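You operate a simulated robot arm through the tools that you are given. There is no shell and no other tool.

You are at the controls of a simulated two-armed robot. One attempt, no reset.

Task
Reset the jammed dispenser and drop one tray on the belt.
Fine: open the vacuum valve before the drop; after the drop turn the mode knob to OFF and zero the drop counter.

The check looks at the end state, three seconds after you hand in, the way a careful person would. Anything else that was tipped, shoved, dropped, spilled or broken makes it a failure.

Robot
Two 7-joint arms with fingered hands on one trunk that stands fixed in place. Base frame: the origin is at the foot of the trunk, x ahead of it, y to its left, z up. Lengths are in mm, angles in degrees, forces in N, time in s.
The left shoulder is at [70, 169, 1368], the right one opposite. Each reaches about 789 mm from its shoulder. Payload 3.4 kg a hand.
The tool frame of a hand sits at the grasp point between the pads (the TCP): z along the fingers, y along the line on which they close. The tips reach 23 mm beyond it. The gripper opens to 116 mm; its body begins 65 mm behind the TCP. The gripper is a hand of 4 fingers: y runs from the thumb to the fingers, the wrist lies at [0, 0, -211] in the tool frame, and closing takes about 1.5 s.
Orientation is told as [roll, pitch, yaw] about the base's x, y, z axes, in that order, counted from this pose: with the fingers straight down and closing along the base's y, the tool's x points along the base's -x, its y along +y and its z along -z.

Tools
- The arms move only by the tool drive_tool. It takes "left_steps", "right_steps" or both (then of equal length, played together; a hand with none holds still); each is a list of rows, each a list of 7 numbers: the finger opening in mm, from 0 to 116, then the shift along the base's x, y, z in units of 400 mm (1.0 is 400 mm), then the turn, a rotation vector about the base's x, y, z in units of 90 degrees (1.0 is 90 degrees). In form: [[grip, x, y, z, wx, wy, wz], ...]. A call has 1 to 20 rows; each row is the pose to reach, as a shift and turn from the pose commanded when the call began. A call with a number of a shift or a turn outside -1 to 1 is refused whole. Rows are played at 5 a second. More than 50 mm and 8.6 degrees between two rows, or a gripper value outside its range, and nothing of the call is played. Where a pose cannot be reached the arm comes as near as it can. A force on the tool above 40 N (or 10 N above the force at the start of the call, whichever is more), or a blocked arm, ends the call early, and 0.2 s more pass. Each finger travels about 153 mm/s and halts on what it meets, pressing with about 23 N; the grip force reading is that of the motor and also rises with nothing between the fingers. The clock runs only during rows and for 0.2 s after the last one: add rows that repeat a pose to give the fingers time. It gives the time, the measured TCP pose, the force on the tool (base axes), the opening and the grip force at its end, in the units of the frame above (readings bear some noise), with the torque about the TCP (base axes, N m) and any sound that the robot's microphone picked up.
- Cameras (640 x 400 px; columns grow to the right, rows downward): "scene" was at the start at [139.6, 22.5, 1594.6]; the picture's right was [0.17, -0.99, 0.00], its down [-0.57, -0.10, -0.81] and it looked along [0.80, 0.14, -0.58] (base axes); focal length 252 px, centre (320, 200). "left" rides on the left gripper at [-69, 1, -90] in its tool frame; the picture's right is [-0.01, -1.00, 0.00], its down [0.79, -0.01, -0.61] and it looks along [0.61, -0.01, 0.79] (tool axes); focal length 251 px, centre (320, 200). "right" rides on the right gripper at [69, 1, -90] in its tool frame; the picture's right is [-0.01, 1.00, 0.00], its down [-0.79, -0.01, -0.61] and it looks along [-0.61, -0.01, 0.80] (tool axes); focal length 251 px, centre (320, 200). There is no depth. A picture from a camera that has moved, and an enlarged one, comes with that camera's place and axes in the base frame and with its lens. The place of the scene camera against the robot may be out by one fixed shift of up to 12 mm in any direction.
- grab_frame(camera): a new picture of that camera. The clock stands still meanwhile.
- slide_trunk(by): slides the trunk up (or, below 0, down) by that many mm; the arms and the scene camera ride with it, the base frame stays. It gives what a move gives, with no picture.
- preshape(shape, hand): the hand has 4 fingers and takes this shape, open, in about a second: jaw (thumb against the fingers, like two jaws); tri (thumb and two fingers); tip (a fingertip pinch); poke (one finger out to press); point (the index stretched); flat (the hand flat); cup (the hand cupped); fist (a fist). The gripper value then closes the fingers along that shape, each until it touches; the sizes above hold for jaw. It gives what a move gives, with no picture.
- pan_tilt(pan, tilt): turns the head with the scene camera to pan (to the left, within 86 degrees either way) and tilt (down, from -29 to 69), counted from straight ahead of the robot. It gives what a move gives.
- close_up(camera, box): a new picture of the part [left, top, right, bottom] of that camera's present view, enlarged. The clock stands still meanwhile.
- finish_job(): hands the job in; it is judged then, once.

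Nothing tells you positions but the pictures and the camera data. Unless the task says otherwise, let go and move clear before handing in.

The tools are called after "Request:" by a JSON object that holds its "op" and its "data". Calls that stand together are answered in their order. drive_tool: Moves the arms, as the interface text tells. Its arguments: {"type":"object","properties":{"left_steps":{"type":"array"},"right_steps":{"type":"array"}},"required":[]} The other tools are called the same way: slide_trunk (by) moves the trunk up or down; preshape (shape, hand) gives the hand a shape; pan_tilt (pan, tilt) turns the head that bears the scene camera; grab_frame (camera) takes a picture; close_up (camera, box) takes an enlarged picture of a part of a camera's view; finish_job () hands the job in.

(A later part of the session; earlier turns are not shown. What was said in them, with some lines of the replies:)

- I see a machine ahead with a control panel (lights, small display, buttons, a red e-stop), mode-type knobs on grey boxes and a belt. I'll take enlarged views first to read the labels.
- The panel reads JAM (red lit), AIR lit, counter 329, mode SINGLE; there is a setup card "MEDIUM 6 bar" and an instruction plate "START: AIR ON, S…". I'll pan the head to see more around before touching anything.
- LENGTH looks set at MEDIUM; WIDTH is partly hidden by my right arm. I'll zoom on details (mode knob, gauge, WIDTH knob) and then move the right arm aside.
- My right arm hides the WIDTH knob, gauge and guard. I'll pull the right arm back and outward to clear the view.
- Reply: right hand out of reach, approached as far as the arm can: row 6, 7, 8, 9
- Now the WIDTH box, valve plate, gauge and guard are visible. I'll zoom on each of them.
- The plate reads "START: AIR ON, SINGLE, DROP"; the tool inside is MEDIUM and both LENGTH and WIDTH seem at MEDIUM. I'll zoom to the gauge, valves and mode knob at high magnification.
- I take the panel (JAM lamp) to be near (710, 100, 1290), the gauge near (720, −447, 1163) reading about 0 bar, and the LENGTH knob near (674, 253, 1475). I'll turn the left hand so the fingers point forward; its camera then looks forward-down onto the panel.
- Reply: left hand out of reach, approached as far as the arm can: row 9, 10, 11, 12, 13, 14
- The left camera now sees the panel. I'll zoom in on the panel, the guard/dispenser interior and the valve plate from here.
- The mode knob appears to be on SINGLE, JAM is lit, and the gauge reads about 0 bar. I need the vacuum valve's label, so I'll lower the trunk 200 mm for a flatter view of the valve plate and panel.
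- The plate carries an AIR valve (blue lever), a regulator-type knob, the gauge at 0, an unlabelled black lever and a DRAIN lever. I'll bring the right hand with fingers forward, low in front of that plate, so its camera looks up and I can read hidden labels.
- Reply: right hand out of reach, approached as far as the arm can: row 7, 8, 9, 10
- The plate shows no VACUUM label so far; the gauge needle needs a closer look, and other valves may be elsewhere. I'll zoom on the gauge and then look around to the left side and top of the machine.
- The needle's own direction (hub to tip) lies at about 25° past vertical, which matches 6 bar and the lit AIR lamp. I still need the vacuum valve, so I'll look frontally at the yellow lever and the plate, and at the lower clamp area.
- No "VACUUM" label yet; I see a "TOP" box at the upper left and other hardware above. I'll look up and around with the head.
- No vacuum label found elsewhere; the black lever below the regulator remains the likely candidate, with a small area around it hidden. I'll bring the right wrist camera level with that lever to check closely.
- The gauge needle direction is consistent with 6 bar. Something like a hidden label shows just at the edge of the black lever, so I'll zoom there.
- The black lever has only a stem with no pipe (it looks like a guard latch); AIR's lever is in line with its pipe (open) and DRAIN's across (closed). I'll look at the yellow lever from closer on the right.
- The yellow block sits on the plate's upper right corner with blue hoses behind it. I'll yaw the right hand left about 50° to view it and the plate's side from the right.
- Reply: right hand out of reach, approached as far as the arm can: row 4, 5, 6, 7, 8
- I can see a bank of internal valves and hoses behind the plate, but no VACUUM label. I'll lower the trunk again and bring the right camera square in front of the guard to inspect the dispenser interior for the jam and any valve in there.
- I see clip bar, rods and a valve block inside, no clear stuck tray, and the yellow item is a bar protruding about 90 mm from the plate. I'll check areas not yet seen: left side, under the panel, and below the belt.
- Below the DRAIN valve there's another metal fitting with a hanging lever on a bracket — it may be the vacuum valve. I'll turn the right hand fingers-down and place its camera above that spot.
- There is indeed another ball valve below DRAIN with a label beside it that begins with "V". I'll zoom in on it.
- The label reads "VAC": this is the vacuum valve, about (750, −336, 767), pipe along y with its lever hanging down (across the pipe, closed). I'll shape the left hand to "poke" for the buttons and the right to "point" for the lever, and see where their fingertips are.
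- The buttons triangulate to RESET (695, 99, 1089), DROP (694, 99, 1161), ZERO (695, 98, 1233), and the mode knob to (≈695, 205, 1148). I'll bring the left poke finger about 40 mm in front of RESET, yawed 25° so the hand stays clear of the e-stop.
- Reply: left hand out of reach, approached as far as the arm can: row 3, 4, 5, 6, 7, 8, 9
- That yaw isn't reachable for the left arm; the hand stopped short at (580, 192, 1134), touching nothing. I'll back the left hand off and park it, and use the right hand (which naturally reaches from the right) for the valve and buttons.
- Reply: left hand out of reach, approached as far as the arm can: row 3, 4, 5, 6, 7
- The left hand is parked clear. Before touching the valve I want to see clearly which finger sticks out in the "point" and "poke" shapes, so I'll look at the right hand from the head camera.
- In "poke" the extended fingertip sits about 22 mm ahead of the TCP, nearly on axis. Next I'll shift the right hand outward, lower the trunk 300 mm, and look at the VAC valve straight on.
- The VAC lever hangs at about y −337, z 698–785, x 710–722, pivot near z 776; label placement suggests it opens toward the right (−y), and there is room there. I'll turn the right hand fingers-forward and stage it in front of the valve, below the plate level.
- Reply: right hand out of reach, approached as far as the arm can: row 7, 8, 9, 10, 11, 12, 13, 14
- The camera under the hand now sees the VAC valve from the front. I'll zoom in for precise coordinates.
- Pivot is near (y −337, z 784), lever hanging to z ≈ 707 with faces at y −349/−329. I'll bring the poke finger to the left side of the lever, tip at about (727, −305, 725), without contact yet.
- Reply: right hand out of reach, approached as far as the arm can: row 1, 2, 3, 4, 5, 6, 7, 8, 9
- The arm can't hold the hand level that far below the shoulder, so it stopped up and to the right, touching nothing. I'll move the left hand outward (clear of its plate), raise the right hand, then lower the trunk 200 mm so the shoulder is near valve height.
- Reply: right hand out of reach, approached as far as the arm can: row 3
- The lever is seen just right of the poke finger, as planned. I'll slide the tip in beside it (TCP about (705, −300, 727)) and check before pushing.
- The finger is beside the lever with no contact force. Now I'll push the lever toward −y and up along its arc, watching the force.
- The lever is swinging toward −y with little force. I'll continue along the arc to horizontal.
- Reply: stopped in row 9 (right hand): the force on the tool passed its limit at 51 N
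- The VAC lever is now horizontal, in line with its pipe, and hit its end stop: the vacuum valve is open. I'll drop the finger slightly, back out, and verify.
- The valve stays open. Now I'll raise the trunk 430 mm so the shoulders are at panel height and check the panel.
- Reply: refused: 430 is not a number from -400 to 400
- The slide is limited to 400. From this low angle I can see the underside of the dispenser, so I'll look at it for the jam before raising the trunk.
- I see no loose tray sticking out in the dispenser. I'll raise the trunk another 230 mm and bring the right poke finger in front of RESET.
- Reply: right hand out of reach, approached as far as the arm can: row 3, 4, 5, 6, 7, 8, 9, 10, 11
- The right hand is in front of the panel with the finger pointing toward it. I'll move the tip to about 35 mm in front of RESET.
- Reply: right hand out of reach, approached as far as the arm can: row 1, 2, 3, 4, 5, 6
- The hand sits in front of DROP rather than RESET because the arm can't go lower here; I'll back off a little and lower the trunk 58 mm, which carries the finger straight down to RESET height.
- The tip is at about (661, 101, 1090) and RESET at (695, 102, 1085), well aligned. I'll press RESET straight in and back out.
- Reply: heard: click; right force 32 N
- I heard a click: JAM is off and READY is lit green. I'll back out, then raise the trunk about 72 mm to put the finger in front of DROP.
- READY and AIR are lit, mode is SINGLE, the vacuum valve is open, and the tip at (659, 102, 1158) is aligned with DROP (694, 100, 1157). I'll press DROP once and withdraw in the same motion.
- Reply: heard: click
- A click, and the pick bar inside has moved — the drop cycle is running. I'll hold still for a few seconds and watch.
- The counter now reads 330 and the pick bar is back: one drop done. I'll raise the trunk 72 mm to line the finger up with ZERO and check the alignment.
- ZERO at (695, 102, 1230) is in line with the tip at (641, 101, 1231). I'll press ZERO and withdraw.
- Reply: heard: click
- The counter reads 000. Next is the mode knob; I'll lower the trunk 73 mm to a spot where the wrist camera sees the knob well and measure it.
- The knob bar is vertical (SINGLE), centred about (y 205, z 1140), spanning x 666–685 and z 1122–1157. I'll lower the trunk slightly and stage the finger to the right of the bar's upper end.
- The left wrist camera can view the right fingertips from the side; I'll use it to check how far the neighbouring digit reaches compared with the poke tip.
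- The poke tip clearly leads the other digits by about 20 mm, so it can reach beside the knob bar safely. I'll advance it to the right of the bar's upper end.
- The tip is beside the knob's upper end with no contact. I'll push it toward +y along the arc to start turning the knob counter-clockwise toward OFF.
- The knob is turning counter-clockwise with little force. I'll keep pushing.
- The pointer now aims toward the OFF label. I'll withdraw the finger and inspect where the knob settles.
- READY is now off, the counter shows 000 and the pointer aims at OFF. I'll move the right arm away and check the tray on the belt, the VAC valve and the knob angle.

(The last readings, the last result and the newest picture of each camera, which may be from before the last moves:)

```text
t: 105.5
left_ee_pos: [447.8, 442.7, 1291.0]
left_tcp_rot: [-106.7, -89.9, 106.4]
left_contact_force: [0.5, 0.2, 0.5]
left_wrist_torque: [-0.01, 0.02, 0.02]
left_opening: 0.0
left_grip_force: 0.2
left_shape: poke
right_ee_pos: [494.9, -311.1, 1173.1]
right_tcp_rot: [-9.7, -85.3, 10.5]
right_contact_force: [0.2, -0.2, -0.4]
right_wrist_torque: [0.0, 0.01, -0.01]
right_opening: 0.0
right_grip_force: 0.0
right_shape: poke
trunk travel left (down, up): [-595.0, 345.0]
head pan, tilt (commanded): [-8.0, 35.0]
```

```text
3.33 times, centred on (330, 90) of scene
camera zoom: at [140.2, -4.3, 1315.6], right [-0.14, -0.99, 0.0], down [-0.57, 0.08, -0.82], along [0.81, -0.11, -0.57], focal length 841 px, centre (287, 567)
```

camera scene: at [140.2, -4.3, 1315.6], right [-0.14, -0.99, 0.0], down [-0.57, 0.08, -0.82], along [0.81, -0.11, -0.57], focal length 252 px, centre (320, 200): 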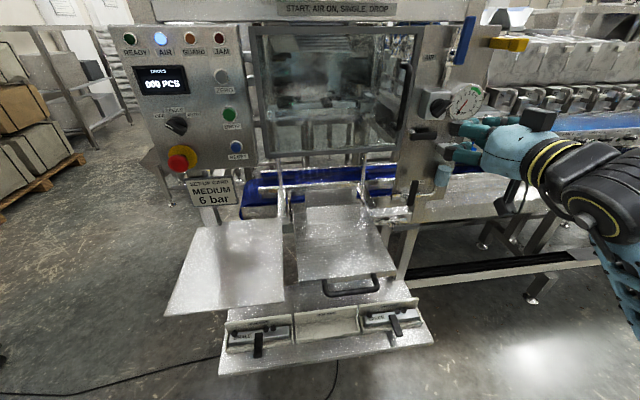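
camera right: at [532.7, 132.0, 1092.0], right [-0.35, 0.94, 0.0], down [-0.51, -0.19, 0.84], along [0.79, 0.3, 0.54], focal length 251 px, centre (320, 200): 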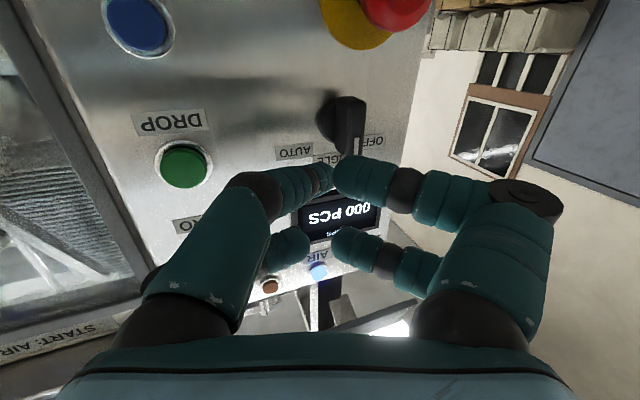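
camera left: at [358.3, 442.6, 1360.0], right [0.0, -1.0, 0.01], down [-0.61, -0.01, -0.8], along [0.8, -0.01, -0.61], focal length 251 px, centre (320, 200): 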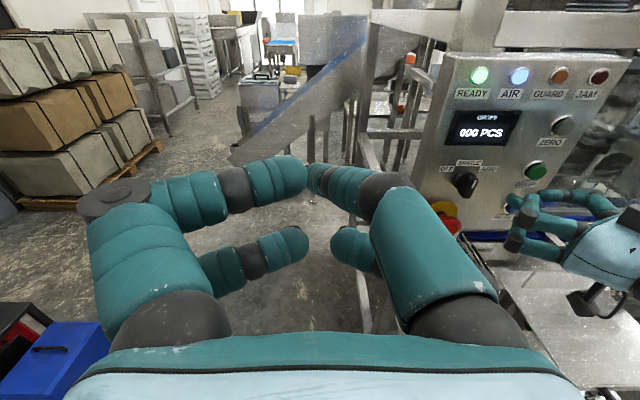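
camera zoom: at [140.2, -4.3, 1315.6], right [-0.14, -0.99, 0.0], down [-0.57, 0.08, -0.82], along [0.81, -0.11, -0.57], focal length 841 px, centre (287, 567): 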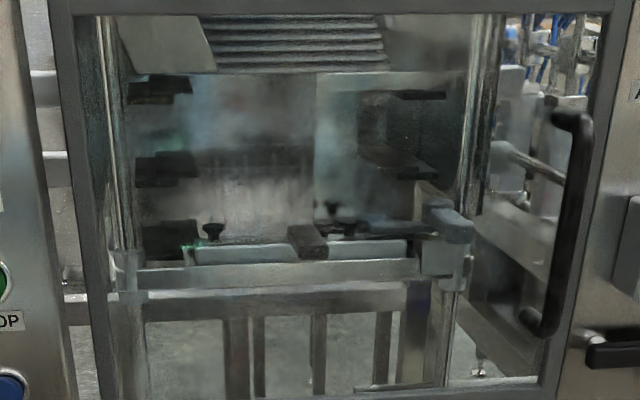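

A clear tray now lies on the blue belt between the flights; the knob points at OFF, the counter is 000, JAM is off, and the VAC lever is in line with its pipe. I'll back the right hand away a bit more and take a last look.

Request:
{"op": "drive_tool", "data": {"right_steps": [[0, -0.05, -0.02, 0, 0, 0, 0], [0, -0.1, -0.04, 0, 0, 0, 0], [0, -0.15, -0.06, 0.01, 0, 0, 0], [0, -0.15, -0.06, 0.01, 0, 0, 0], [0, -0.15, -0.06, 0.01, 0, 0, 0]]}}

Request:
{"op": "grab_frame", "data": {"camera": "scene"}}

Request:
{"op": "close_up", "data": {"camera": "scene", "box": [120, 20, 440, 220]}}

```text
t: 106.7
left_ee_pos: [447.6, 443.4, 1292.2]
left_tcp_rot: [-109.5, -90.0, 109.3]
left_contact_force: [0.2, 0.2, -0.6]
left_wrist_torque: [-0.02, 0.0, 0.0]
left_opening: 0.1
left_grip_force: 0.0
left_shape: poke
right_ee_pos: [452.2, -345.8, 1186.4]
right_tcp_rot: [-9.3, -85.2, 9.9]
right_contact_force: [0.4, 0.9, 0.9]
right_wrist_torque: [-0.05, 0.01, 0.02]
right_opening: 0.0
right_grip_force: 0.0
right_shape: poke
right hand out of reach, approached as far as the arm can: row 2, 3, 4, 5
trunk travel left (down, up): [-595.0, 345.0]
head pan, tilt (commanded): [-8.0, 35.0]
```

```text
taken
camera scene: at [140.2, -4.4, 1315.6], right [-0.14, -0.99, 0.0], down [-0.57, 0.08, -0.82], along [0.81, -0.11, -0.57], focal length 252 px, centre (320, 200)
```

scene: 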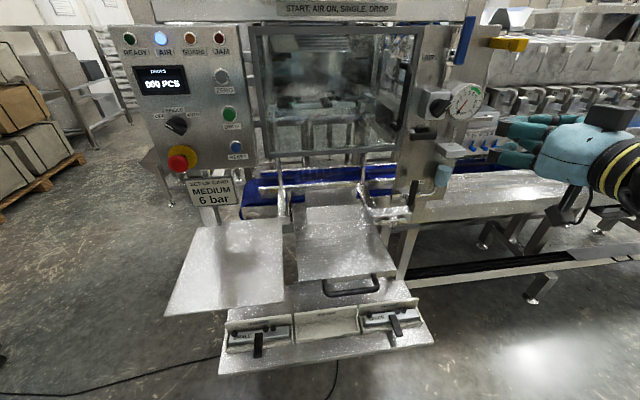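

```text
2.00 times, centred on (280, 120) of scene
camera zoom: at [140.2, -4.4, 1315.6], right [-0.14, -0.99, 0.0], down [-0.57, 0.08, -0.82], along [0.81, -0.11, -0.57], focal length 505 px, centre (400, 360)
```

zoom: 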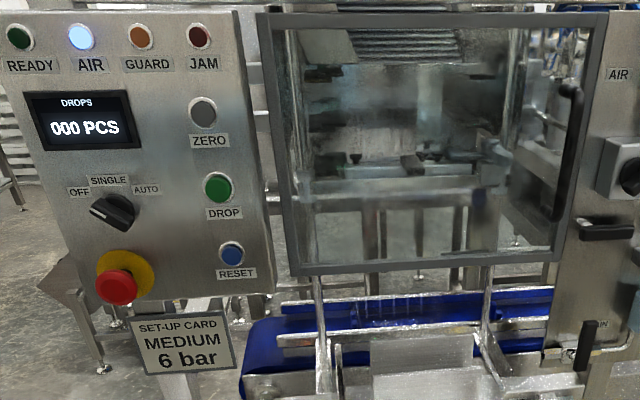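

Everything is in its final state: one tray on the belt, JAM cleared, vacuum valve open, mode at OFF and the counter at 000. Both hands are clear, so I'm handing in.

Request:
{"op": "finish_job", "data": {}}

```text
The job is handed in.
```

The dispenser is reset and one clear tray is lying on the belt. The job has been handed in.

- **Vacuum valve:** I opened it before the drop. Its lever is now in line with the pipe, and I left it open.
- **Reset:** I pressed RESET. The JAM lamp went out and READY lit. I saw no stuck tray through the guard and did not open it.
- **Drop:** I pressed DROP once in SINGLE mode, and the counter went from 329 to 330.
- **Counter:** I pressed ZERO, and the display reads 000. I did this before turning the knob, not after; both were done after the drop.
- **Mode knob:** It is turned to OFF, and READY is no longer lit.

The gauge needle is drawn off-centre. I read it as 6 bar, going by the needle's angle and the lit AIR lamp, and I did not touch the regulator. Both hands ended clear of the machine. I saw nothing else moved, tipped or damaged.
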